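You operate a simulated robot arm through the tools that you are given. There is no shell and no other tool.

The job below is to be done with a simulated robot arm. You get a single attempt, and the scene is never put back.

JOB
Lock off the white cabinet, then take its white panel off.
Fine: isolator OFF with the lock slide over it before a latch moves; stand the panel in the grey rack's narrow slot; leave both latches free.

Only the result counts: the job must be done as asked and must still hold three seconds after the hand-in. Knocking over, shifting, dropping, spilling or breaking anything else fails it.

ROBOT AND FRAMES
A 7-joint arm with a three-finger gripper, fixed in place. Base frame: the origin is on the floor under the middle of its stand, x ahead of it, y to its left, z up; the work surface is at about z = 1140. Readings come in mm, degrees, newtons and seconds.
It reaches about 1342 mm from its shoulder. Its first joint turns from -166.0 to 166.0 degrees. Payload 2.69 kg.
The TCP is the grasp point between the finger pads, 30 mm short of the fingertips. In the tool frame z runs along the fingers and y along their closing line. The gripper opens to 128 mm; its body begins 117 mm behind the TCP.
Orientation is that of the tool frame in the base frame, as a unit quaternion [x, y, z, w]. With the fingers straight down and closing along the base's y, the tool's x points along the base's -x, its y along +y and its z along -z.

CONTROLS
- The arm moves only by the tool send_rows. Its argument "targets" is one flat list of numbers, 7 for each row, row after row: the turn, a rotation vector about the tool's x, y, z in degrees, then the shift along the tool's x, y, z in mm, then the finger opening in mm, from 0 to 128. In form: [rx, ry, rz, x, y, z, fingers, rx, ry, rz, x, y, z, fingers, ...]. A call has 1 to 20 rows; each row shifts and turns the commanded pose from where the row before left it, along the tool's axes as they then stand. Each row takes 0.2 s and may step no farther than 50 mm and 8.6 degrees from the row before; otherwise, or with a gripper value out of range, the whole call is refused. A pose out of reach is approached as far as the arm can. The call stops where the force on the tool passes 70 N (or 10 N more than at its start, if that is more) or the arm is blocked; 0.2 s more then pass. The fingers move at their own pace (about 127 mm/s each) and stop on an object; they squeeze with about 34 N. The grip force told is the motor's: it shows also when the fingers shut on nothing. Time passes only in rows, and 0.2 s behind the last, so rows that do not move let the fingers close. It gives the time, the measured TCP pose, the force on the tool (base axes), the opening and the grip force at its end, in the units of the frame above (readings bear some noise), with the torque about the TCP (base axes, N m) and any sound that the robot's microphone picked up, and new pictures: "show" is both (left out), scene, wrist or none.
- Cameras (640 x 400 px; columns grow to the right, rows downward): "scene" is fixed at [65.8, -652.4, 1938.9]; the picture's right is [0.78, -0.62, 0.00], its down [-0.34, -0.43, -0.83] and it looks along [0.52, 0.65, -0.55] (base axes); focal length 367 px, centre (320, 200). "wrist" rides on the gripper at [58, 54, -131] in the tool frame; the picture's right is [-0.68, 0.74, 0.00], its down [-0.62, -0.57, -0.55] and it looks along [-0.40, -0.37, 0.84] (tool axes); focal length 234 px, centre (320, 200). There is no depth. A picture from a camera that has moved, and an enlarged one, comes with that camera's place and axes in the base frame and with its lens. The place of the scene camera against the robot may be out by one fixed shift of up to 25 mm in any direction.
- slide_trunk(by): moves the trunk up (or, below 0, down) by that many mm; the arm rides with it, the base frame stays. It gives what a move gives, with no picture.
- inspect(camera, box): a new picture of the part [left, top, right, bottom] of that camera's present view, enlarged. The clock stands still meanwhile.
- sign_off(): hands the job in; it is judged then, once.

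Places have to be worked out from the pictures, the camera data and where the tool is seen. Open the gripper and draw the arm clear of the work before you hand the job in, unless the task says otherwise.

The tools are called after ">>>" by a JSON object that holds its "name" and its "arguments". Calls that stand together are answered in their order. send_rows: Moves the arm, as the interface text tells. Its arguments: {"type":"object","properties":{"targets":{"type":"array","items":{"type":"number"}},"show":{"type":"string","enum":["both","scene","wrist","none"]}},"required":["targets"]} The other tools are called the same way: slide_trunk (by) moves the trunk up or down; inspect (camera, box) takes an enlarged picture of a part of a camera's view; sign_off () hands the job in.

At the start:

```text
time_s: 0.0
tcp_pos: [521.7, 361.7, 1517.0]
tcp_rot: [0.0, 1.0, -0.001, 0.0]
contact_force: [0.7, -0.6, 0.0]
wrist_torque: [-0.01, -0.02, 0.01]
grip_width: 128.0
finger_force: 0.0
trunk travel left (down, up): [-275.0, 75.0]
```

scene: 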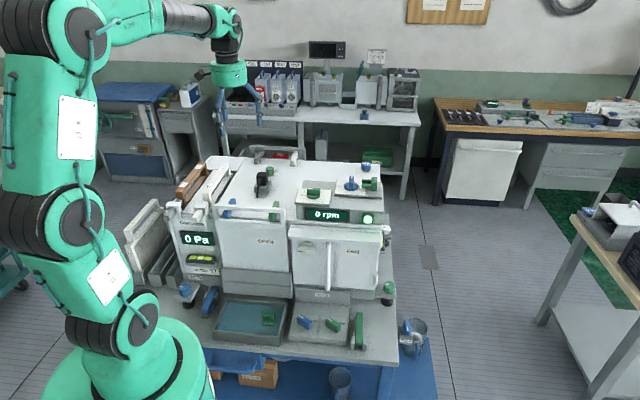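
wrist: 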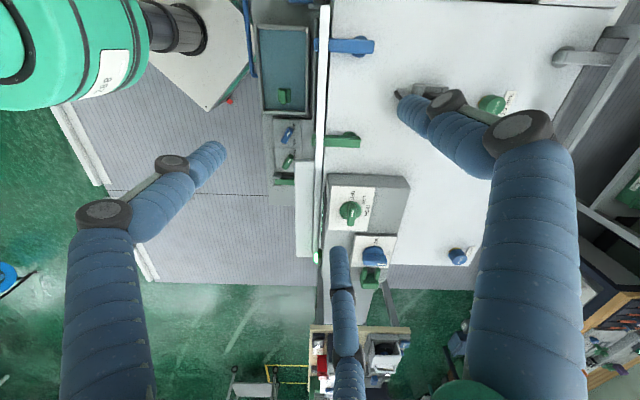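

I start by looking closely at the cabinet and rack in both cameras before moving anything.

>>> {"name": "inspect", "arguments": {"camera": "scene", "box": [110, 140, 270, 320]}}

>>> {"name": "inspect", "arguments": {"camera": "scene", "box": [240, 140, 430, 370]}}

>>> {"name": "inspect", "arguments": {"camera": "wrist", "box": [240, 0, 500, 300]}}

```text
2.22 times, centred on (190, 230) of scene
camera zoom: at [65.8, -652.4, 1938.9], right [0.78, -0.62, 0.0], down [-0.34, -0.43, -0.83], along [0.52, 0.65, -0.55], focal length 815 px, centre (609, 133)
```

zoom: 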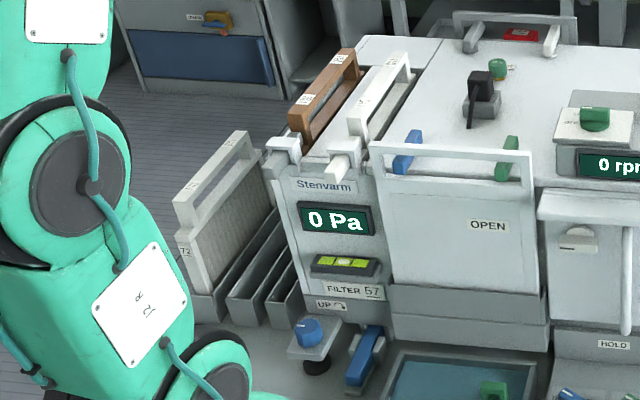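

```text
1.74 times, centred on (335, 255) of scene
camera zoom: at [65.8, -652.4, 1938.9], right [0.78, -0.62, 0.0], down [-0.34, -0.43, -0.83], along [0.52, 0.65, -0.55], focal length 638 px, centre (294, 104)
```

zoom: 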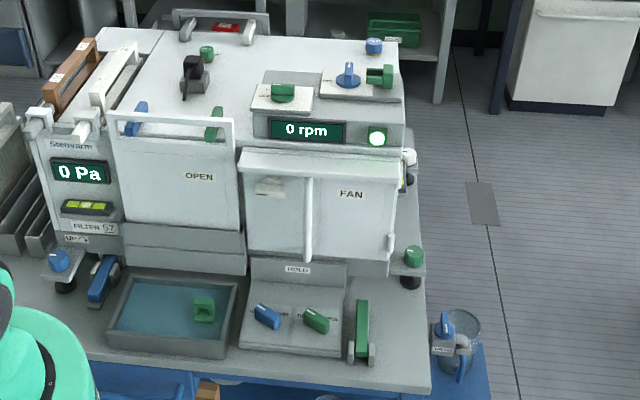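

```text
1.33 times, centred on (370, 150) of wrist
camera zoom: at [461.7, 415.8, 1648.1], right [0.68, 0.74, 0.0], down [0.62, -0.57, 0.55], along [0.4, -0.37, -0.84], focal length 312 px, centre (253, 267)
```

zoom: 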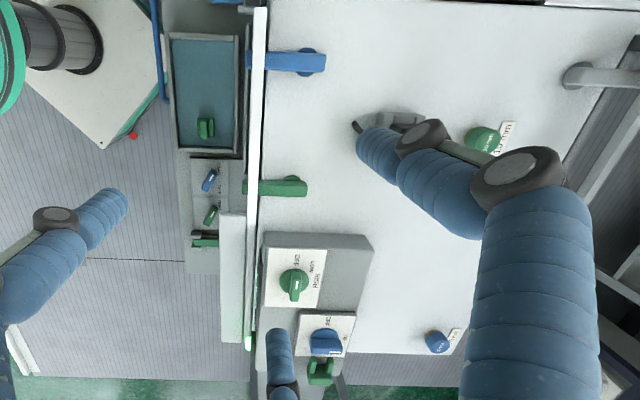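

The cabinet carries many similar parts, so I look closer at each: top latches, black switch, green/blue knobs, slots and rack.

>>> {"name": "inspect", "arguments": {"camera": "scene", "box": [200, 150, 300, 225]}}

>>> {"name": "inspect", "arguments": {"camera": "scene", "box": [280, 155, 400, 245]}}

>>> {"name": "inspect", "arguments": {"camera": "scene", "box": [120, 180, 220, 300]}}

>>> {"name": "inspect", "arguments": {"camera": "scene", "box": [200, 260, 420, 370]}}

>>> {"name": "inspect", "arguments": {"camera": "wrist", "box": [310, 20, 450, 160]}}

>>> {"name": "inspect", "arguments": {"camera": "wrist", "box": [300, 160, 440, 300]}}

```text
5.33 times, centred on (250, 188) of scene
camera zoom: at [65.8, -652.4, 1938.9], right [0.78, -0.62, 0.0], down [-0.34, -0.43, -0.83], along [0.52, 0.65, -0.55], focal length 1957 px, centre (693, 267)
```

zoom: 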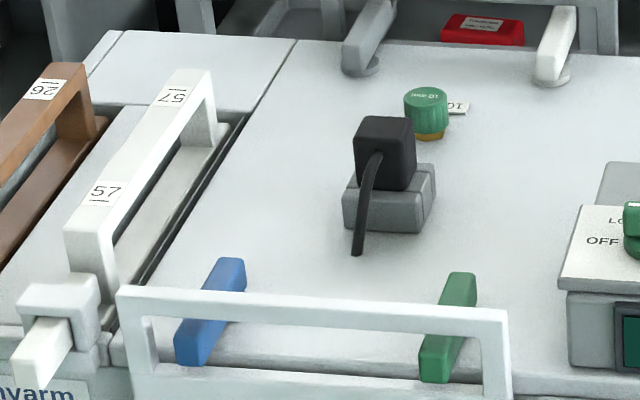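

```text
4.44 times, centred on (340, 200) of scene
camera zoom: at [65.8, -652.4, 1938.9], right [0.78, -0.62, 0.0], down [-0.34, -0.43, -0.83], along [0.52, 0.65, -0.55], focal length 1631 px, centre (231, 200)
```

zoom: 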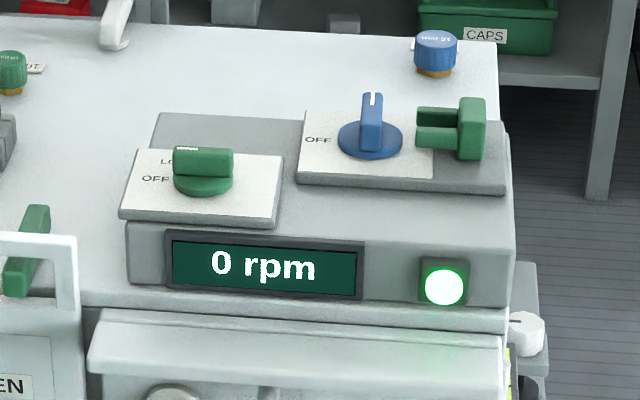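

```text
3.33 times, centred on (170, 240) of scene
camera zoom: at [65.8, -652.4, 1938.9], right [0.78, -0.62, 0.0], down [-0.34, -0.43, -0.83], along [0.52, 0.65, -0.55], focal length 1223 px, centre (820, 67)
```

zoom: 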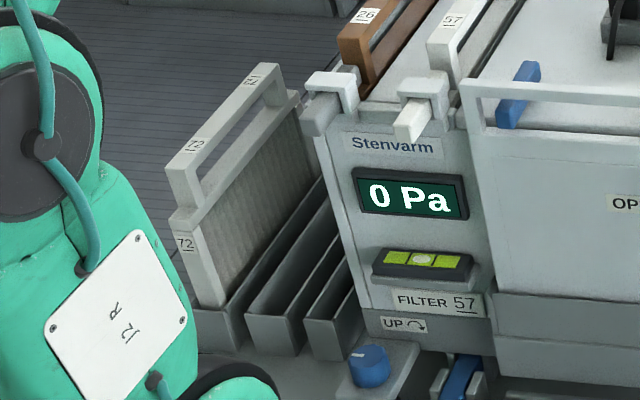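

```text
2.91 times, centred on (310, 315) of scene
camera zoom: at [65.8, -652.4, 1938.9], right [0.78, -0.62, 0.0], down [-0.34, -0.43, -0.83], along [0.52, 0.65, -0.55], focal length 1067 px, centre (349, -134)
```

zoom: 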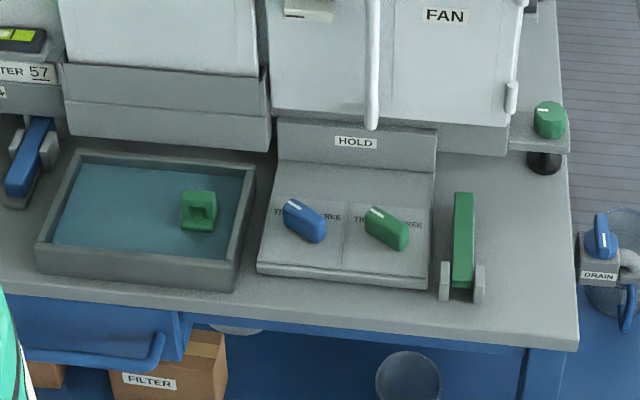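

```text
2.86 times, centred on (380, 90) of wrist
camera zoom: at [461.7, 415.8, 1648.1], right [0.68, 0.74, 0.0], down [0.62, -0.57, 0.55], along [0.4, -0.37, -0.84], focal length 669 px, centre (149, 514)
```

zoom: 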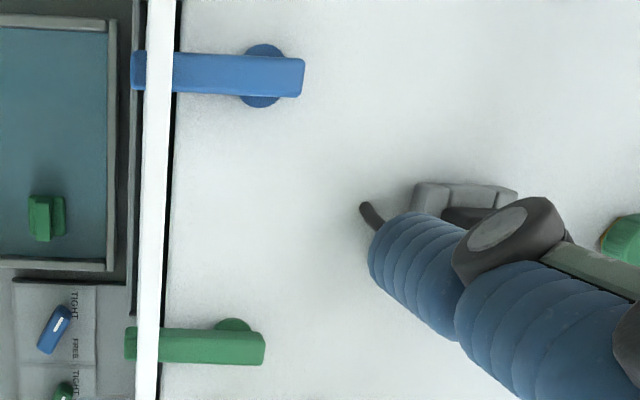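

```text
2.86 times, centred on (370, 230) of wrist
camera zoom: at [461.7, 415.8, 1648.1], right [0.68, 0.74, 0.0], down [0.62, -0.57, 0.55], along [0.4, -0.37, -0.84], focal length 669 px, centre (177, 114)
```

zoom: 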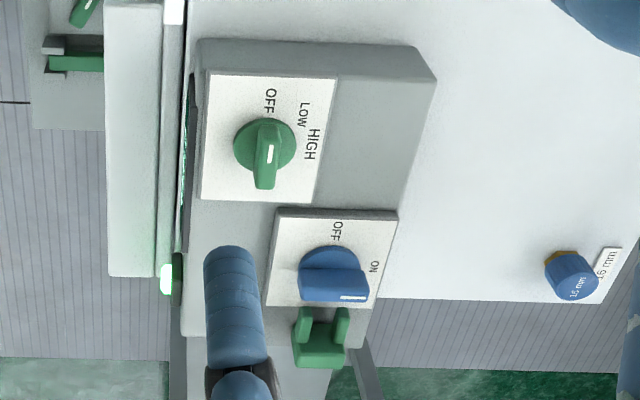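

The blue/green bars on top near (510,470) and (627,353), z≈1140, look like the panel's latches. The blue OFF/ON knob near (906,207,1203), with a green fork beside it, looks like the isolator and its lock slide. I move up over that area to see them better.

>>> {"name": "send_rows", "arguments": {"targets": [0, 0, 0, -40, -14, 12, 128, 0, 0, 0, -40, -14, 12, 128, 0, 0, 0, -40, -14, 12, 128, 0, 0, 0, -40, -14, 12, 128, 0, 0, 0, -40, -14, 12, 128, 0, 0, 0, -40, -14, 12, 128], "show": "both"}}

```text
time_s: 1.4
tcp_pos: [763.8, 276.0, 1443.4]
tcp_rot: [0.0, 1.0, 0.0, -0.001]
contact_force: [0.6, 0.2, -0.7]
wrist_torque: [-0.01, 0.04, -0.01]
grip_width: 127.8
finger_force: 0.1
trunk travel left (down, up): [-275.0, 75.0]
camera wrist: at [704.4, 330.1, 1574.5], right [0.68, 0.74, 0.0], down [0.62, -0.57, 0.55], along [0.4, -0.37, -0.84], focal length 234 px, centre (320, 200)
```

scene: 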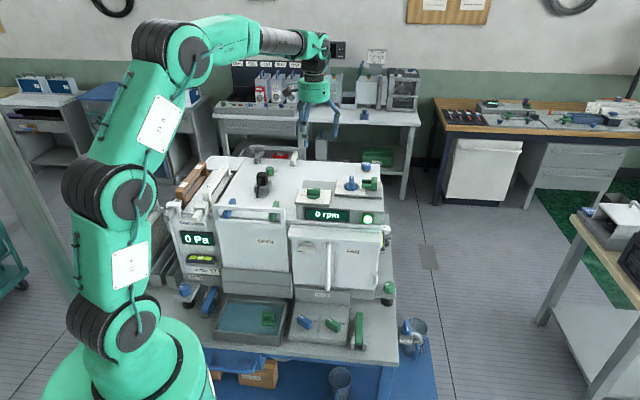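
wrist: 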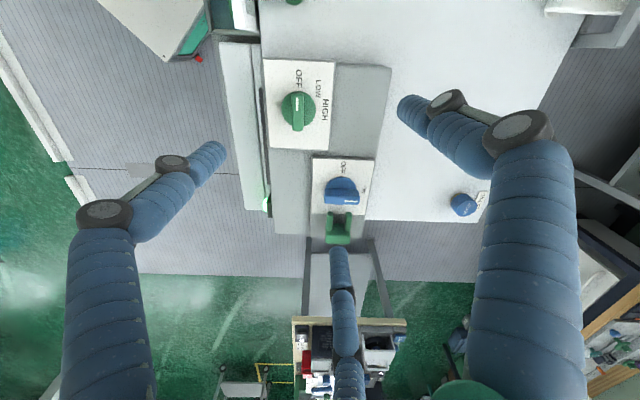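

>>> {"name": "inspect", "arguments": {"camera": "wrist", "box": [250, 130, 410, 250]}}

>>> {"name": "inspect", "arguments": {"camera": "wrist", "box": [200, 0, 460, 160]}}

>>> {"name": "inspect", "arguments": {"camera": "scene", "box": [200, 150, 310, 300]}}

>>> {"name": "inspect", "arguments": {"camera": "scene", "box": [130, 190, 220, 320]}}

```text
3.33 times, centred on (330, 190) of wrist
camera zoom: at [704.4, 330.1, 1574.5], right [0.68, 0.74, 0.0], down [0.62, -0.57, 0.55], along [0.4, -0.37, -0.84], focal length 781 px, centre (287, 233)
```

zoom: 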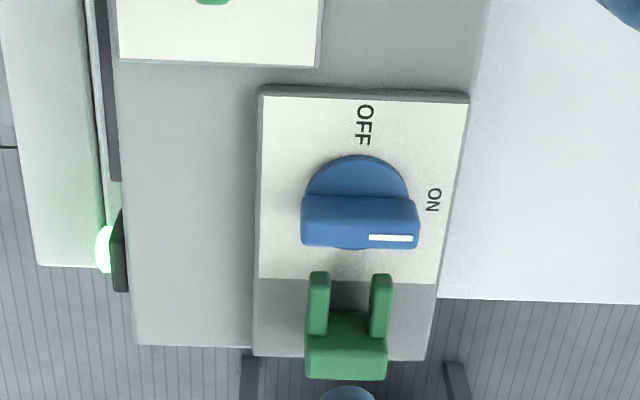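

```text
2.46 times, centred on (330, 80) of wrist
camera zoom: at [704.4, 330.1, 1574.5], right [0.68, 0.74, 0.0], down [0.62, -0.57, 0.55], along [0.4, -0.37, -0.84], focal length 576 px, centre (295, 495)
```

zoom: 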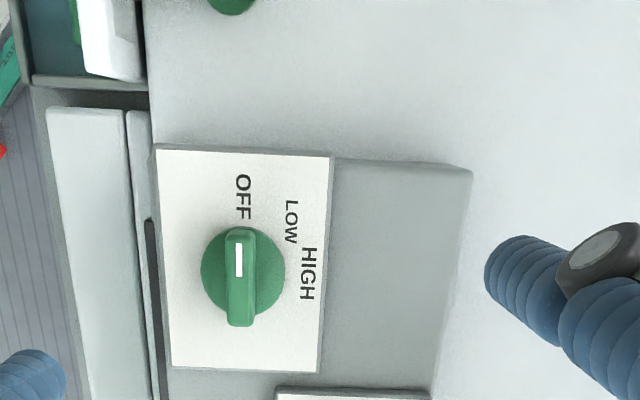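

```text
2.67 times, centred on (255, 225) of scene
camera zoom: at [65.8, -652.4, 1938.9], right [0.78, -0.62, 0.0], down [-0.34, -0.43, -0.83], along [0.52, 0.65, -0.55], focal length 978 px, centre (493, 133)
```

zoom: 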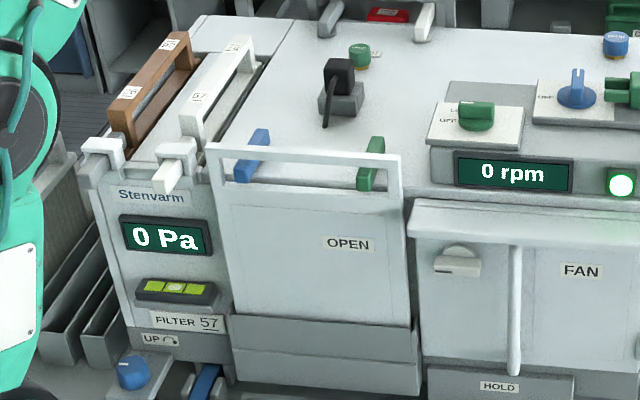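

```text
3.08 times, centred on (175, 255) of scene
camera zoom: at [65.8, -652.4, 1938.9], right [0.78, -0.62, 0.0], down [-0.34, -0.43, -0.83], along [0.52, 0.65, -0.55], focal length 1129 px, centre (766, 31)
```

zoom: 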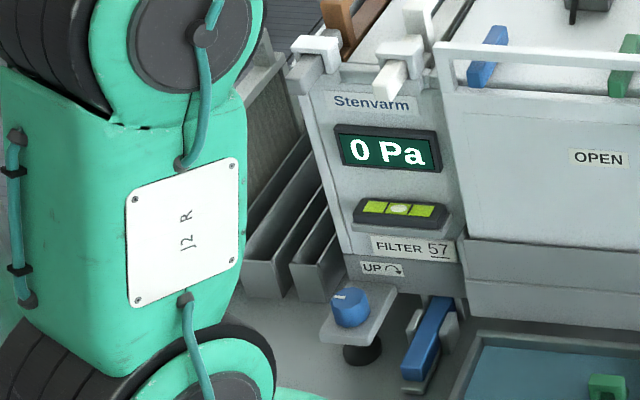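

The isolator's mark points to ON and the green fork slide sits on a rail beyond it. I'll close the fingers in free air to learn their geometry, while swinging the tool about its axis to see the front of the cabinet.

>>> {"name": "send_rows", "arguments": {"targets": [0, 0, 0, 0, 0, 0, 20, 0, 0, 0, 0, 0, 0, 20, 0, 0, 0, 0, 0, 0, 20], "show": "wrist"}}

>>> {"name": "send_rows", "arguments": {"targets": [0, 0, 0, 0, 0, 0, 0, 0, 0, 0, 0, 0, 0, 0], "show": "wrist"}}

```text
time_s: 2.2
tcp_pos: [761.1, 277.2, 1444.5]
tcp_rot: [0.0, 1.0, 0.0, 0.001]
contact_force: [-0.2, -0.4, 0.4]
wrist_torque: [0.02, -0.03, -0.01]
grip_width: 19.9
finger_force: 0.0
trunk travel left (down, up): [-275.0, 75.0]
camera wrist: at [702.4, 330.0, 1576.0], right [0.68, 0.74, 0.0], down [0.62, -0.57, 0.55], along [0.4, -0.37, -0.84], focal length 234 px, centre (320, 200)
```

wrist: 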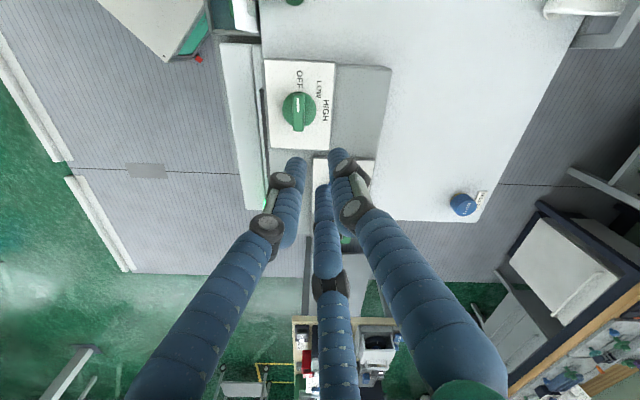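

```text
time_s: 2.8
tcp_pos: [762.5, 276.5, 1442.6]
tcp_rot: [0.0, 1.0, -0.001, 0.0]
contact_force: [-0.6, 0.3, -0.3]
wrist_torque: [-0.01, -0.03, 0.0]
grip_width: 2.2
finger_force: 32.2
trunk travel left (down, up): [-275.0, 75.0]
camera wrist: at [702.8, 330.2, 1575.6], right [0.68, 0.74, 0.0], down [0.62, -0.57, 0.55], along [0.4, -0.37, -0.84], focal length 234 px, centre (320, 200)
```

wrist: 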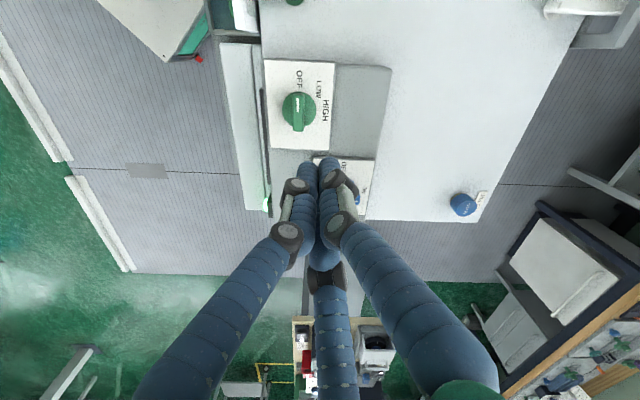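

The three fingers close centrically on the TCP. Next I turn the tool about its axis so the wrist camera faces the cabinet front, and draw back toward the front of the cabinet at a safe height.

>>> {"name": "send_rows", "arguments": {"targets": [0, 0, -8, 0, 0, 0, 60, 0, 0, -8, 0, 0, 0, 60, 0, 0, -8, 0, 0, 0, 60, 0, 0, -8, 0, 0, 0, 60, 0, 0, -8, 0, 0, 0, 60, 0, 0, -8, 0, 0, 0, 60, 0, 0, -8, 0, 0, 0, 60, 0, 0, -8, 0, 0, 0, 60, 0, 0, -8, 0, 0, 0, 60, 0, 0, -8, 0, 0, 0, 60, 0, 0, -8, 0, 0, 0, 60], "show": "wrist"}}

```text
time_s: 5.2
tcp_pos: [760.4, 278.2, 1444.3]
tcp_rot: [-0.695, 0.719, 0.0, 0.001]
contact_force: [1.2, -0.2, 0.7]
wrist_torque: [-0.01, 0.0, 0.0]
grip_width: 60.3
finger_force: 0.0
trunk travel left (down, up): [-275.0, 75.0]
camera wrist: at [704.9, 221.6, 1576.2], right [-0.71, 0.7, 0.0], down [0.59, 0.6, 0.55], along [0.38, 0.39, -0.84], focal length 234 px, centre (320, 200)
```

wrist: 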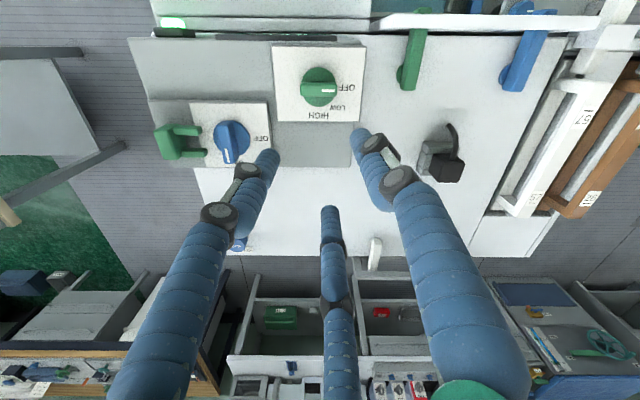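

>>> {"name": "inspect", "arguments": {"camera": "wrist", "box": [370, 0, 570, 110]}}

>>> {"name": "send_rows", "arguments": {"targets": [0, 0, 0, 7.2, 42.2, 12.6, 60, 0, 0, 0, 7.2, 42.2, 12.6, 60, 0, 0, 0, 7.2, 42.2, 12.6, 60, 0, 0, 0, 7.2, 42.2, 12.6, 60, 0, 0, 0, 7.2, 42.2, 12.6, 60, 0, 0, 0, 7.2, 42.2, 12.6, 60, 0, 0, 0, 7.2, 42.2, 12.6, 60, 0, 0, 0, 7.2, 42.2, 12.6, 60, 0, 0, 0, 7.2, 42.2, 12.6, 60], "show": "both"}}

```text
3.20 times, centred on (470, 55) of wrist
camera zoom: at [704.9, 221.6, 1576.2], right [-0.71, 0.7, 0.0], down [0.59, 0.6, 0.55], along [0.38, 0.39, -0.84], focal length 749 px, centre (-160, 664)
```

zoom: 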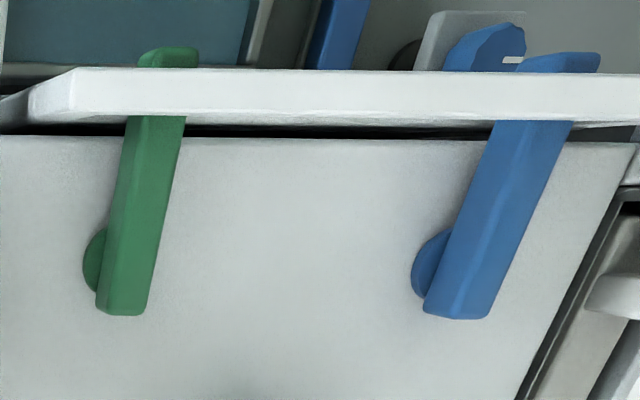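

```text
time_s: 7.2
tcp_pos: [376.6, 227.3, 1329.6]
tcp_rot: [-0.694, 0.72, -0.001, 0.001]
contact_force: [0.3, -0.8, 0.5]
wrist_torque: [0.05, -0.02, 0.0]
grip_width: 60.1
finger_force: 0.1
trunk travel left (down, up): [-275.0, 75.0]
camera wrist: at [320.5, 169.3, 1461.6], right [-0.71, 0.7, 0.0], down [0.59, 0.6, 0.55], along [0.39, 0.39, -0.84], focal length 234 px, centre (320, 200)
```

scene: 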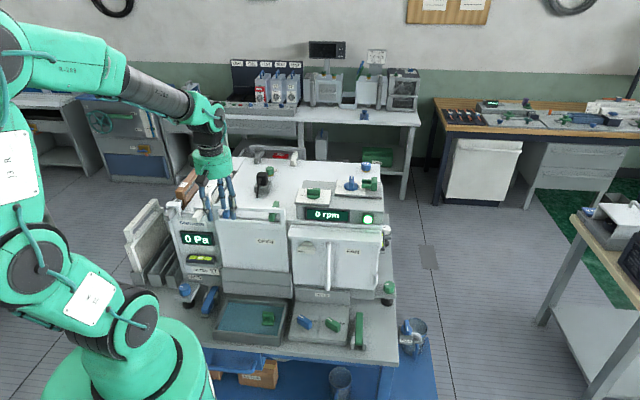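
wrist: 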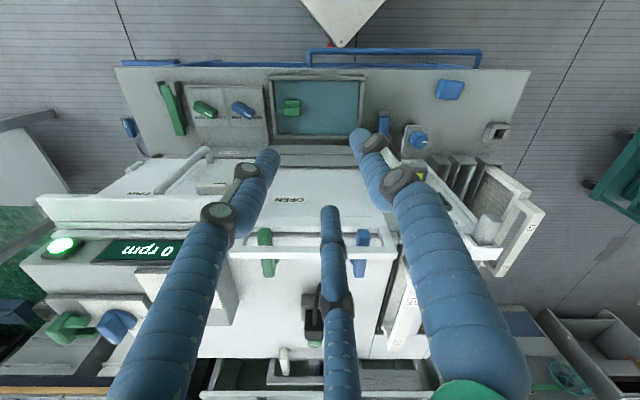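

>>> {"name": "inspect", "arguments": {"camera": "wrist", "box": [150, 70, 310, 150]}}

>>> {"name": "inspect", "arguments": {"camera": "wrist", "box": [390, 80, 560, 290]}}

>>> {"name": "inspect", "arguments": {"camera": "wrist", "box": [220, 180, 400, 300]}}

>>> {"name": "inspect", "arguments": {"camera": "wrist", "box": [30, 180, 240, 370]}}

```text
4.00 times, centred on (230, 110) of wrist
camera zoom: at [320.5, 169.3, 1461.6], right [-0.71, 0.7, 0.0], down [0.59, 0.6, 0.55], along [0.39, 0.39, -0.84], focal length 937 px, centre (680, 560)
```

zoom: 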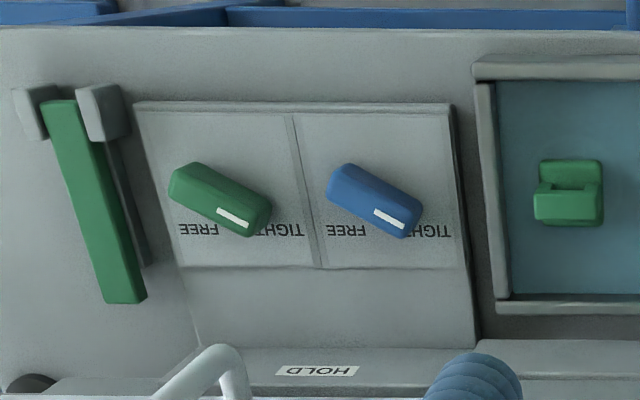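

```text
1.90 times, centred on (475, 185) of wrist
camera zoom: at [320.5, 169.3, 1461.6], right [-0.71, 0.7, 0.0], down [0.59, 0.6, 0.55], along [0.39, 0.39, -0.84], focal length 446 px, centre (25, 229)
```

zoom: 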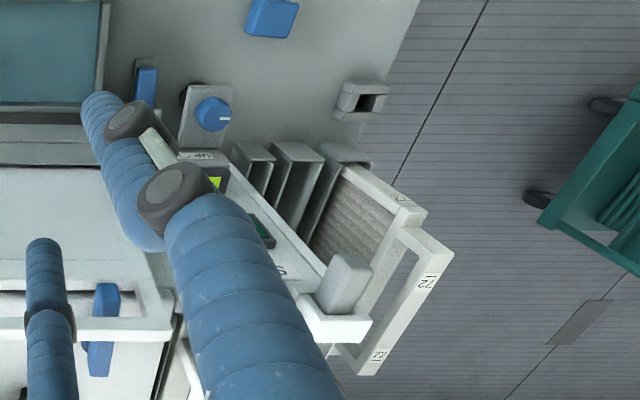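

```text
3.33 times, centred on (310, 240) of wrist
camera zoom: at [320.5, 169.3, 1461.6], right [-0.71, 0.7, 0.0], down [0.59, 0.6, 0.55], along [0.39, 0.39, -0.84], focal length 781 px, centre (353, 67)
```

zoom: 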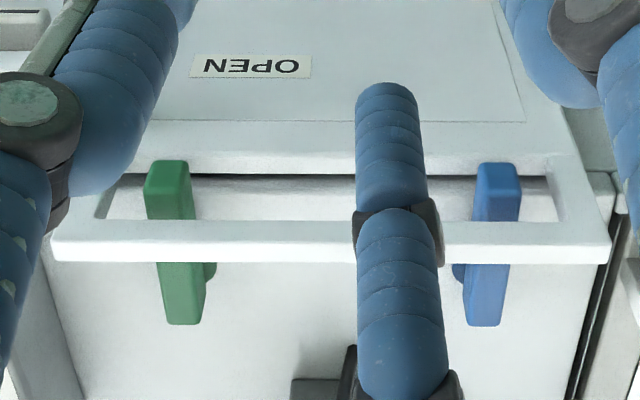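

```text
2.11 times, centred on (135, 275) of wrist
camera zoom: at [320.5, 169.3, 1461.6], right [-0.71, 0.7, 0.0], down [0.59, 0.6, 0.55], along [0.39, 0.39, -0.84], focal length 493 px, centre (710, 42)
```

zoom: 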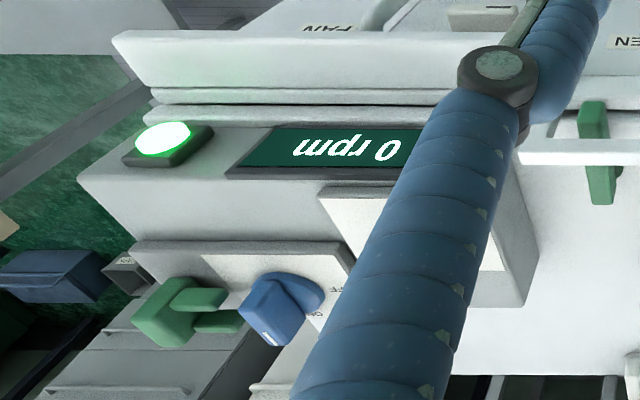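

The HOLD knobs (blue/green) both read TIGHT, and the bars pass through the handle window of the "OPEN" panel. I now move over the grey rack to measure its slots.

>>> {"name": "send_rows", "arguments": {"targets": [0, 0, 0, -36.4, 22.5, -14, 60, 0, 0, 0, -36.4, 22.5, -14, 60, 0, 0, 0, -36.4, 22.5, -14, 60, 0, 0, 0, -36.4, 22.5, -14, 60, 0, 0, 0, -36.4, 22.5, -14, 60, 0, 0, 0, -36.4, 22.5, -14, 60], "show": "both"}}

```text
time_s: 8.6
tcp_pos: [252.0, 448.8, 1413.2]
tcp_rot: [-0.695, 0.719, -0.001, -0.001]
contact_force: [0.3, 0.2, -1.3]
wrist_torque: [-0.02, -0.03, -0.01]
grip_width: 60.1
finger_force: 0.0
trunk travel left (down, up): [-275.0, 75.0]
camera wrist: at [194.7, 391.9, 1546.0], right [-0.71, 0.7, 0.0], down [0.59, 0.6, 0.55], along [0.38, 0.39, -0.84], focal length 234 px, centre (320, 200)
```

scene: 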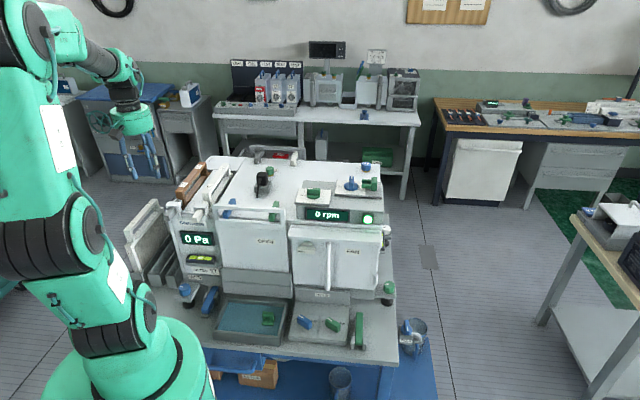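
wrist: 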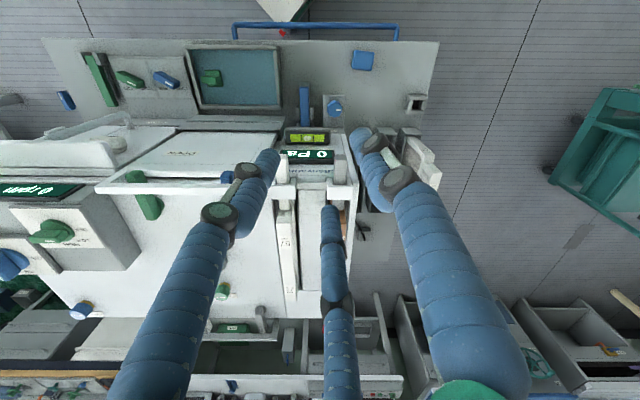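

>>> {"name": "send_rows", "arguments": {"targets": [0, 0, 0, -25, 27, 0, 128, 0, 0, 0, -25, 27, 0, 128, 0, 0, 0, -25, 27, 0, 128], "show": "wrist"}}

>>> {"name": "inspect", "arguments": {"camera": "wrist", "box": [250, 80, 410, 200]}}

```text
time_s: 9.4
tcp_pos: [170.6, 528.1, 1416.2]
tcp_rot: [-0.694, 0.72, 0.0, 0.0]
contact_force: [-0.6, -0.1, 0.8]
wrist_torque: [0.02, 0.01, -0.04]
grip_width: 128.0
finger_force: 0.0
trunk travel left (down, up): [-275.0, 75.0]
camera wrist: at [115.4, 472.0, 1548.2], right [-0.71, 0.7, 0.0], down [0.59, 0.6, 0.55], along [0.39, 0.39, -0.84], focal length 234 px, centre (320, 200)
```

wrist: 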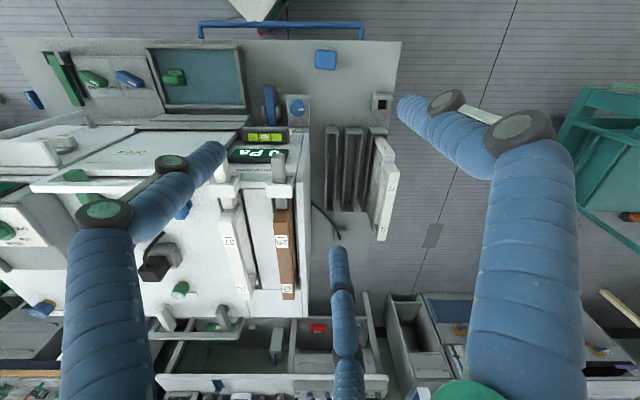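

```text
3.33 times, centred on (330, 140) of wrist
camera zoom: at [115.4, 472.0, 1548.2], right [-0.71, 0.7, 0.0], down [0.59, 0.6, 0.55], along [0.39, 0.39, -0.84], focal length 781 px, centre (287, 400)
```

zoom: 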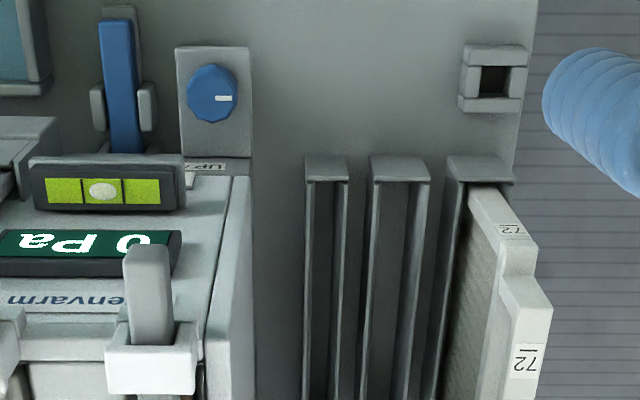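

The rack has a narrow channel nearest the cabinet, a wider one in the middle, and filter 72 in the third. I now go back above the isolator (about 891, 211, 1214) with the closing line set across its handle.

>>> {"name": "send_rows", "arguments": {"targets": [0, 0, 8.6, 0, 0, 0, 128, 0, 0, 8.6, 0, 0, 0, 128, 0, 0, 8.6, 0, 0, 0, 128, 0, 0, 8.6, 0, 0, 0, 128, 0, 0, 8.6, 0, 0, 0, 128], "show": "wrist"}}

>>> {"name": "send_rows", "arguments": {"targets": [0, 0, 0, -17.8, -45.9, 2.25, 128, 0, 0, 0, -17.8, -45.9, 2.25, 128, 0, 0, 0, -17.8, -45.9, 2.25, 128, 0, 0, 0, -17.8, -45.9, 2.25, 128, 0, 0, 0, -17.8, -45.9, 2.25, 128, 0, 0, 0, -17.8, -45.9, 2.25, 128, 0, 0, 0, -17.8, -45.9, 2.25, 128, 0, 0, 0, -17.8, -45.9, 2.25, 128, 0, 0, 0, -17.8, -45.9, 2.25, 128, 0, 0, 0, -17.8, -45.9, 2.25, 128, 0, 0, 0, -17.8, -45.9, 2.25, 128, 0, 0, 0, -17.8, -45.9, 2.25, 128, 0, 0, 0, -17.8, -45.9, 2.25, 128, 0, 0, 0, -17.8, -45.9, 2.25, 128, 0, 0, 0, -17.8, -45.9, 2.25, 128, 0, 0, 0, -17.8, -45.9, 2.25, 128], "show": "both"}}

```text
time_s: 10.6
tcp_pos: [173.0, 528.4, 1414.9]
tcp_rot: [-0.382, 0.924, 0.0, 0.0]
contact_force: [-0.2, -0.2, 0.7]
wrist_torque: [-0.04, 0.02, -0.02]
grip_width: 128.0
finger_force: 0.1
trunk travel left (down, up): [-275.0, 75.0]
camera wrist: at [93.0, 524.8, 1547.0], right [-0.04, 1.0, 0.0], down [0.84, 0.03, 0.55], along [0.55, 0.02, -0.84], focal length 234 px, centre (320, 200)
```

wrist: 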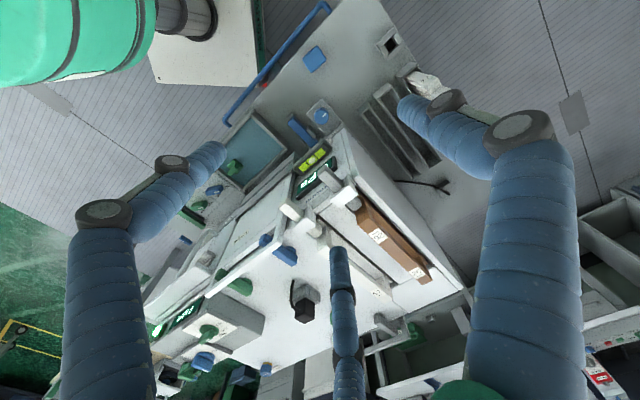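

```text
time_s: 14.0
tcp_pos: [894.7, 209.8, 1379.6]
tcp_rot: [-0.383, 0.924, 0.0, 0.0]
contact_force: [0.0, -1.3, -0.3]
wrist_torque: [0.04, 0.06, -0.01]
grip_width: 127.9
finger_force: 0.0
trunk travel left (down, up): [-275.0, 75.0]
camera wrist: at [815.0, 205.7, 1512.0], right [-0.04, 1.0, 0.0], down [0.84, 0.04, 0.55], along [0.55, 0.02, -0.84], focal length 234 px, centre (320, 200)
```

scene: 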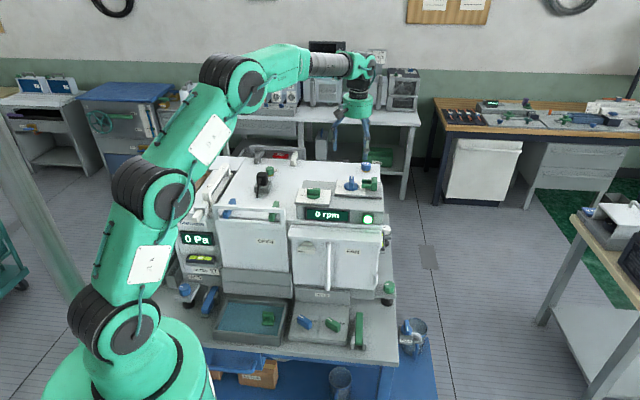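
wrist: 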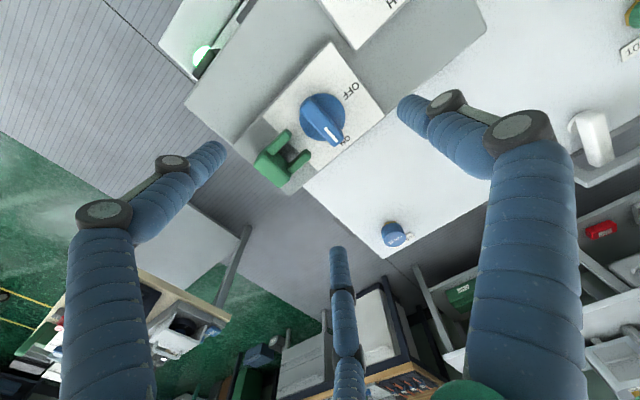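

>>> {"name": "inspect", "arguments": {"camera": "wrist", "box": [230, 40, 410, 200]}}

>>> {"name": "inspect", "arguments": {"camera": "scene", "box": [325, 165, 395, 205]}}

```text
2.50 times, centred on (320, 120) of wrist
camera zoom: at [815.0, 205.7, 1512.0], right [-0.04, 1.0, 0.0], down [0.84, 0.04, 0.55], along [0.55, 0.02, -0.84], focal length 585 px, centre (320, 400)
```

zoom: 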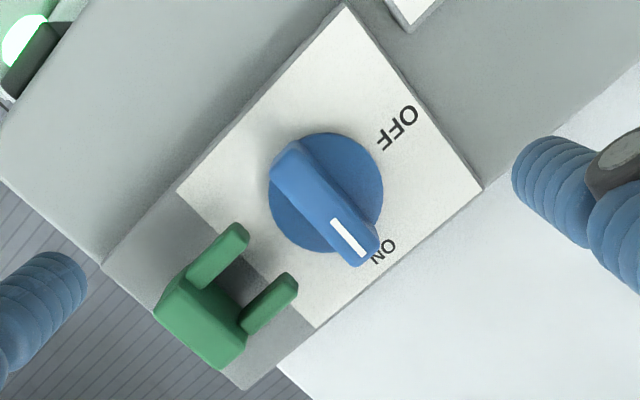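

```text
9.14 times, centred on (360, 185) of scene
camera zoom: at [65.8, -652.4, 1938.9], right [0.78, -0.62, 0.0], down [-0.34, -0.43, -0.83], along [0.52, 0.65, -0.55], focal length 3355 px, centre (-46, 337)
```

zoom: 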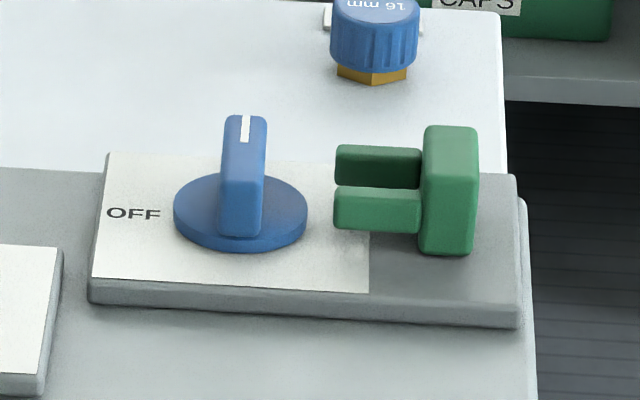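

Handle of the isolator triangulates to about (890.5, 211), top z≈1215, lying along the ON direction; the fork is about 50 mm beyond it. I test in free air that the wrist can make the +90° turn here.

>>> {"name": "send_rows", "arguments": {"targets": [0, 0, -8.2, 0, 0, 0, 60, 0, 0, -8.2, 0, 0, 0, 60, 0, 0, -8.2, 0, 0, 0, 60, 0, 0, -8.2, 0, 0, 0, 60, 0, 0, -8.2, 0, 0, 0, 60, 0, 0, -8.2, 0, 0, 0, 60, 0, 0, -8.2, 0, 0, 0, 60, 0, 0, -8.2, 0, 0, 0, 60, 0, 0, -8.2, 0, 0, 0, 60, 0, 0, -8.2, 0, 0, 0, 60, 0, 0, -8.0, 0, 0, 0, 60], "show": "wrist"}}

>>> {"name": "inspect", "arguments": {"camera": "wrist", "box": [200, 40, 440, 200]}}

```text
time_s: 16.4
tcp_pos: [892.3, 209.9, 1380.1]
tcp_rot: [0.924, -0.382, 0.0, 0.0]
contact_force: [-0.1, 0.6, -0.6]
wrist_torque: [-0.02, -0.01, 0.0]
grip_width: 60.0
finger_force: 0.1
trunk travel left (down, up): [-275.0, 75.0]
camera wrist: at [896.5, 130.0, 1512.1], right [-1.0, -0.04, 0.0], down [-0.04, 0.84, 0.55], along [-0.02, 0.55, -0.84], focal length 234 px, centre (320, 200)
```

wrist: 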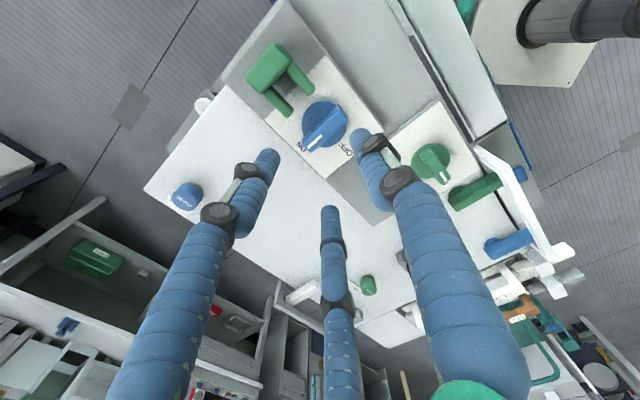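

```text
2.50 times, centred on (320, 120) of wrist
camera zoom: at [896.5, 130.0, 1512.1], right [-1.0, -0.04, 0.0], down [-0.04, 0.84, 0.55], along [-0.02, 0.55, -0.84], focal length 585 px, centre (320, 400)
```

zoom: 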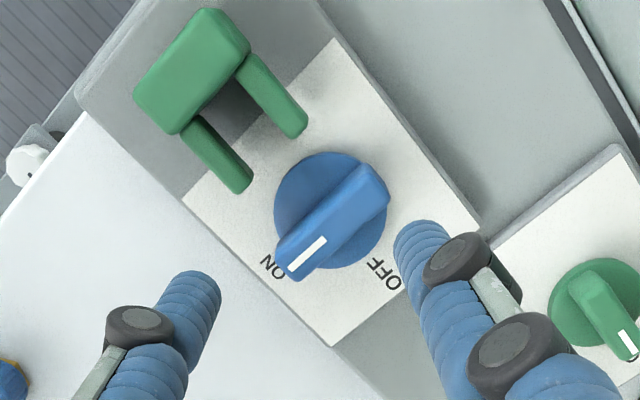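

The wrist reaches the turned pose. Combining both views puts the isolator handle at (887.5, 212), top z≈1229, disc top ≈1206, and the fork block at about (949.5, 150, top 1221). I turn back and come down above the handle.

>>> {"name": "send_rows", "arguments": {"targets": [0, 0, 8.2, 0, 0, 0, 60, 0, 0, 8.2, 0, 0, 0, 60, 0, 0, 8.2, 0, 0, 0, 60, 0, 0, 8.2, 0, 0, 0, 60, 0, 0, 8.2, 0, 0, 0, 60, 0, 0, 8.2, 0, 0, 0, 60, 0, 0, 8.2, 0, 0, 0, 60, 0, 0, 8.2, 0, 0, 0, 60, 0, 0, 8.2, 0, 0, 0, 60, 0, 0, 8.2, 0, 0, 0, 60, 0, 0, 8.0, 0, 0, 0, 60, 0, 0, 0, 0, 0, 30, 60, 0, 0, 0, 0, 0, 30, 60, 0, 0, 0, 0, 0, 25, 60], "show": "wrist"}}

>>> {"name": "inspect", "arguments": {"camera": "wrist", "box": [220, 60, 420, 260]}}

```text
time_s: 19.4
tcp_pos: [894.1, 210.4, 1293.6]
tcp_rot: [-0.383, 0.924, 0.0, -0.001]
contact_force: [0.2, -0.9, 0.5]
wrist_torque: [0.04, -0.04, -0.01]
grip_width: 59.8
finger_force: 0.0
trunk travel left (down, up): [-275.0, 75.0]
camera wrist: at [813.5, 206.7, 1425.8], right [-0.04, 1.0, 0.0], down [0.84, 0.04, 0.55], along [0.55, 0.02, -0.84], focal length 234 px, centre (320, 200)
```

wrist: 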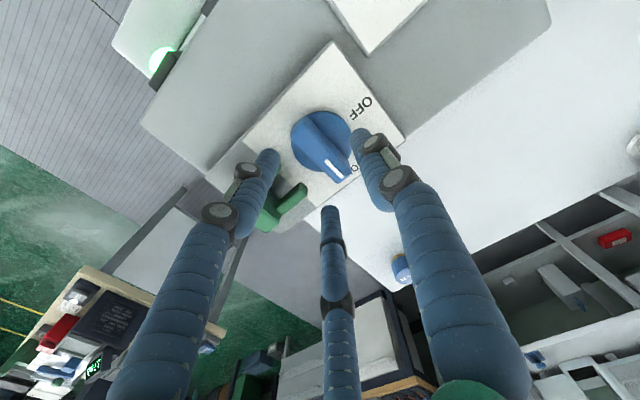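

```text
2.00 times, centred on (320, 160) of wrist
camera zoom: at [813.5, 206.7, 1425.8], right [-0.04, 1.0, 0.0], down [0.84, 0.04, 0.55], along [0.55, 0.02, -0.84], focal length 468 px, centre (320, 280)
```

zoom: 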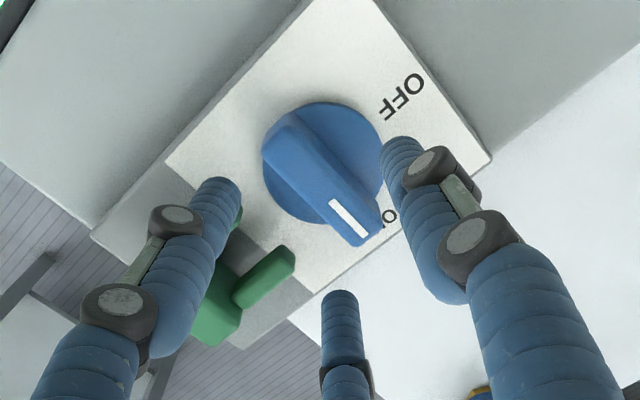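

>>> {"name": "send_rows", "arguments": {"targets": [0, 0, 0, 1.5, 0, 20, 60, 0, 0, 0, 1.5, 0, 18, 60, 0, 0, 0, 0, 0, 15, 60, 0, 0, 0, 0, 0, 0, 60], "show": "wrist"}}

>>> {"name": "inspect", "arguments": {"camera": "wrist", "box": [220, 100, 420, 300]}}

>>> {"name": "inspect", "arguments": {"camera": "scene", "box": [320, 140, 400, 220]}}

```text
time_s: 20.4
tcp_pos: [889.4, 209.7, 1242.9]
tcp_rot: [-0.384, 0.924, 0.0, 0.001]
contact_force: [-8.5, 12.2, 18.6]
wrist_torque: [0.69, 0.58, -0.03]
grip_width: 75.9
finger_force: 8.8
trunk travel left (down, up): [-275.0, 75.0]
camera wrist: at [809.7, 204.9, 1375.2], right [-0.04, 1.0, 0.0], down [0.83, 0.04, 0.55], along [0.55, 0.02, -0.83], focal length 234 px, centre (320, 200)
```

wrist: 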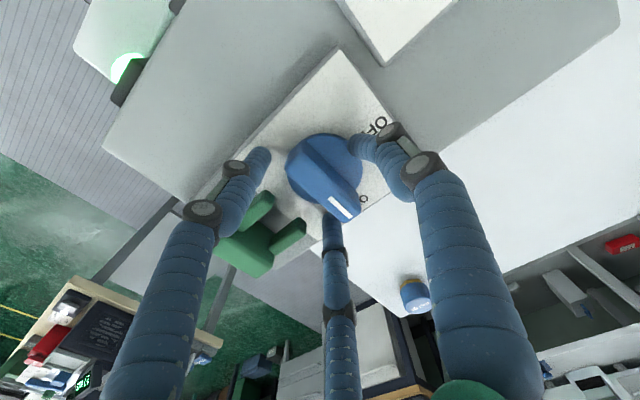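

```text
2.00 times, centred on (320, 200) of wrist
camera zoom: at [809.7, 204.9, 1375.2], right [-0.04, 1.0, 0.0], down [0.83, 0.04, 0.55], along [0.55, 0.02, -0.83], focal length 468 px, centre (320, 200)
```

zoom: 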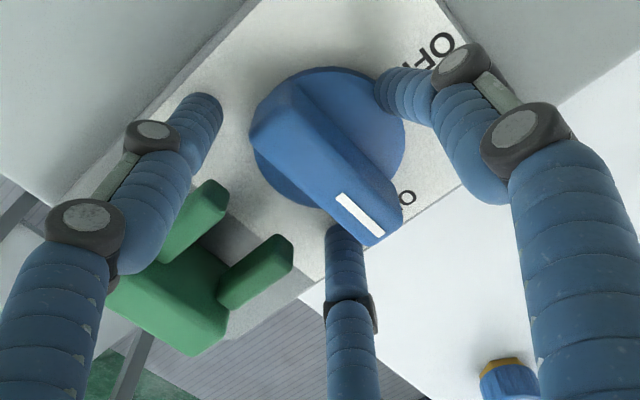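

```text
5.00 times, centred on (360, 180) of scene
camera zoom: at [65.8, -652.4, 1938.9], right [0.78, -0.62, 0.0], down [-0.34, -0.43, -0.83], along [0.52, 0.65, -0.55], focal length 1835 px, centre (120, 300)
```

zoom: 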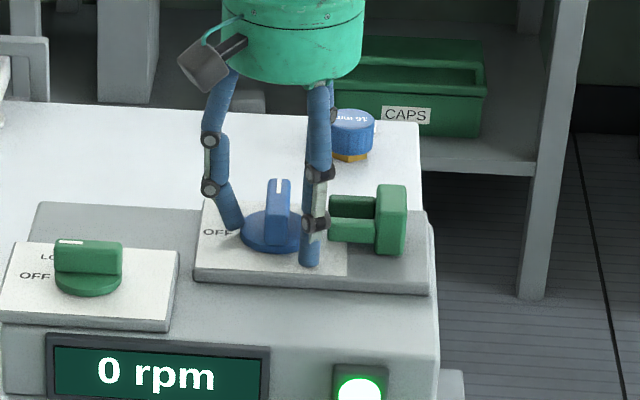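

The fingertips already touch the isolator's disc rim (about 20 N), so I back up a few millimetres and then close gently on the handle.

>>> {"name": "send_rows", "arguments": {"targets": [0, 0, 0, 0, 0, -5, 60, 0, 0, 0, 0, 0, -3, 60, 0, 0, 0, 0, 0, 0, 55], "show": "none"}}

```text
time_s: 21.2
tcp_pos: [890.8, 206.5, 1250.5]
tcp_rot: [-0.382, 0.924, 0.0, -0.001]
contact_force: [-4.4, -0.7, 10.6]
wrist_torque: [0.27, 0.39, 0.01]
grip_width: 58.0
finger_force: 1.3
trunk travel left (down, up): [-275.0, 75.0]
```

>>> {"name": "send_rows", "arguments": {"targets": [0, 0, 0, 0, 0, -8, 60, 0, 0, 0, 0, 0, 0, 60], "show": "none"}}

>>> {"name": "send_rows", "arguments": {"targets": [0, 0, 0, 0, 0, 0, 45, 0, 0, 0, 0, 0, 0, 45], "show": "wrist"}}

>>> {"name": "inspect", "arguments": {"camera": "wrist", "box": [220, 100, 420, 300]}}

>>> {"name": "inspect", "arguments": {"camera": "scene", "box": [330, 150, 400, 210]}}

```text
time_s: 21.8
tcp_pos: [890.8, 206.6, 1258.2]
tcp_rot: [-0.382, 0.924, 0.0, 0.0]
contact_force: [0.0, -0.4, -0.5]
wrist_torque: [0.0, -0.04, -0.01]
grip_width: 60.3
finger_force: 0.2
trunk travel left (down, up): [-275.0, 75.0]
```

```text
time_s: 22.4
tcp_pos: [892.1, 207.2, 1257.0]
tcp_rot: [-0.382, 0.924, 0.0, 0.0]
contact_force: [0.6, -0.3, 1.4]
wrist_torque: [0.05, 0.01, -0.03]
grip_width: 45.1
finger_force: 0.0
trunk travel left (down, up): [-275.0, 75.0]
camera wrist: at [812.1, 203.3, 1389.3], right [-0.04, 1.0, 0.0], down [0.84, 0.04, 0.55], along [0.55, 0.02, -0.84], focal length 234 px, centre (320, 200)
```

wrist: 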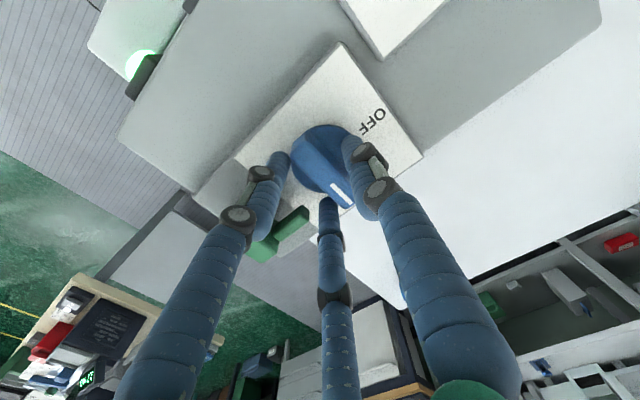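

```text
2.00 times, centred on (320, 200) of wrist
camera zoom: at [812.1, 203.3, 1389.3], right [-0.04, 1.0, 0.0], down [0.84, 0.04, 0.55], along [0.55, 0.02, -0.84], focal length 468 px, centre (320, 200)
```

zoom: 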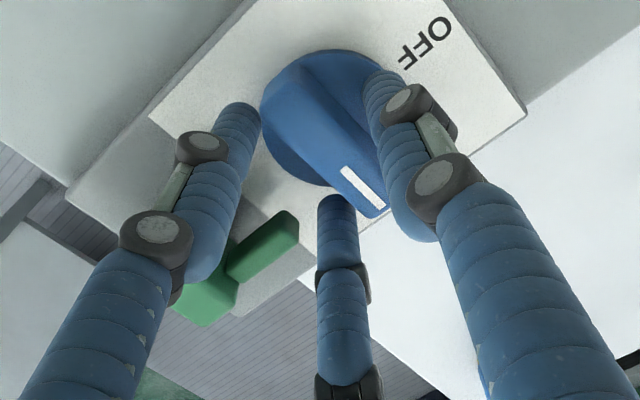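

```text
6.67 times, centred on (365, 180) of scene
camera zoom: at [65.8, -652.4, 1938.9], right [0.78, -0.62, 0.0], down [-0.34, -0.43, -0.83], along [0.52, 0.65, -0.55], focal length 2446 px, centre (20, 333)
```

zoom: 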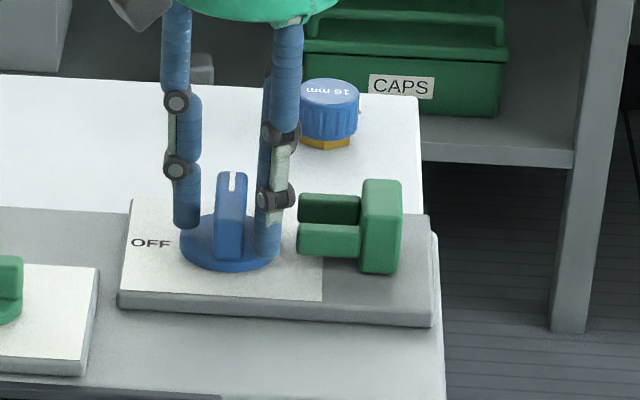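

The fingers now straddle the handle without touching the disc. I close on it.

>>> {"name": "send_rows", "arguments": {"targets": [0, 0, 0, 0, 0, 0, 20, 0, 0, 0, 0, 0, 0, 20], "show": "wrist"}}

>>> {"name": "inspect", "arguments": {"camera": "wrist", "box": [220, 100, 420, 300]}}

>>> {"name": "inspect", "arguments": {"camera": "scene", "box": [330, 150, 400, 210]}}

```text
time_s: 23.0
tcp_pos: [890.6, 207.3, 1257.1]
tcp_rot: [-0.383, 0.924, 0.0, -0.001]
contact_force: [-2.4, 1.6, 0.2]
wrist_torque: [0.15, 0.1, -0.01]
grip_width: 28.2
finger_force: 45.3
trunk travel left (down, up): [-275.0, 75.0]
camera wrist: at [811.8, 203.5, 1389.4], right [-0.04, 1.0, 0.0], down [0.84, 0.04, 0.55], along [0.55, 0.02, -0.84], focal length 234 px, centre (320, 200)
```

wrist: 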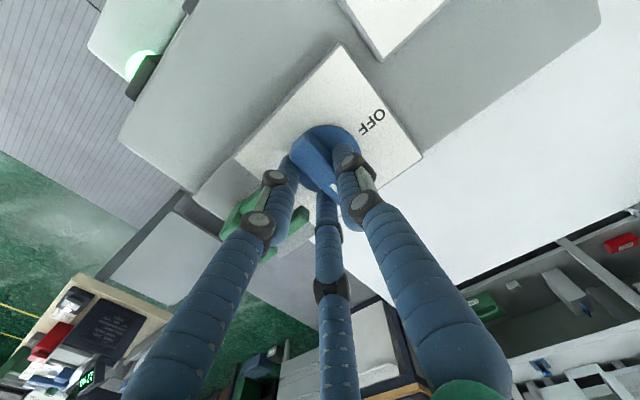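

```text
2.00 times, centred on (320, 200) of wrist
camera zoom: at [811.8, 203.5, 1389.4], right [-0.04, 1.0, 0.0], down [0.84, 0.04, 0.55], along [0.55, 0.02, -0.84], focal length 468 px, centre (320, 200)
```

zoom: 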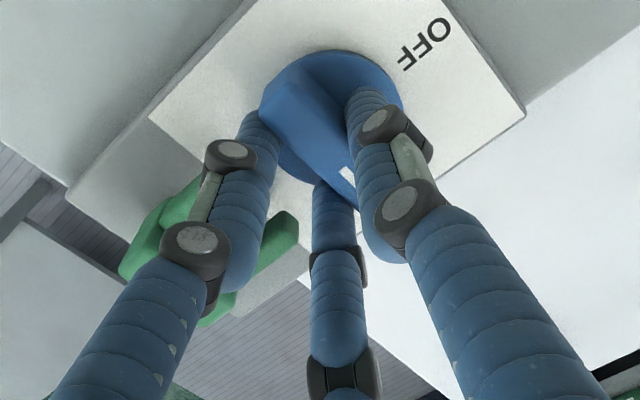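

```text
6.67 times, centred on (365, 180) of scene
camera zoom: at [65.8, -652.4, 1938.9], right [0.78, -0.62, 0.0], down [-0.34, -0.43, -0.83], along [0.52, 0.65, -0.55], focal length 2446 px, centre (20, 333)
```

zoom: 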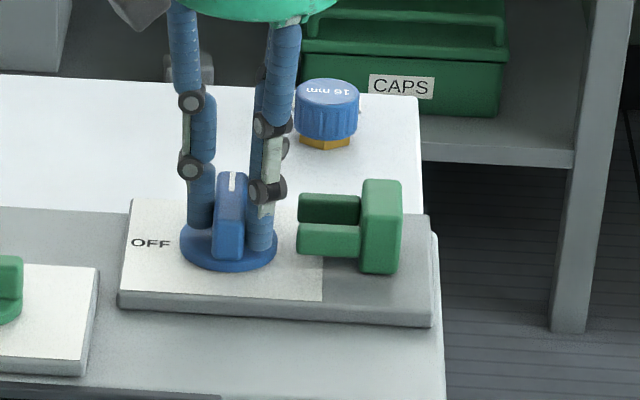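

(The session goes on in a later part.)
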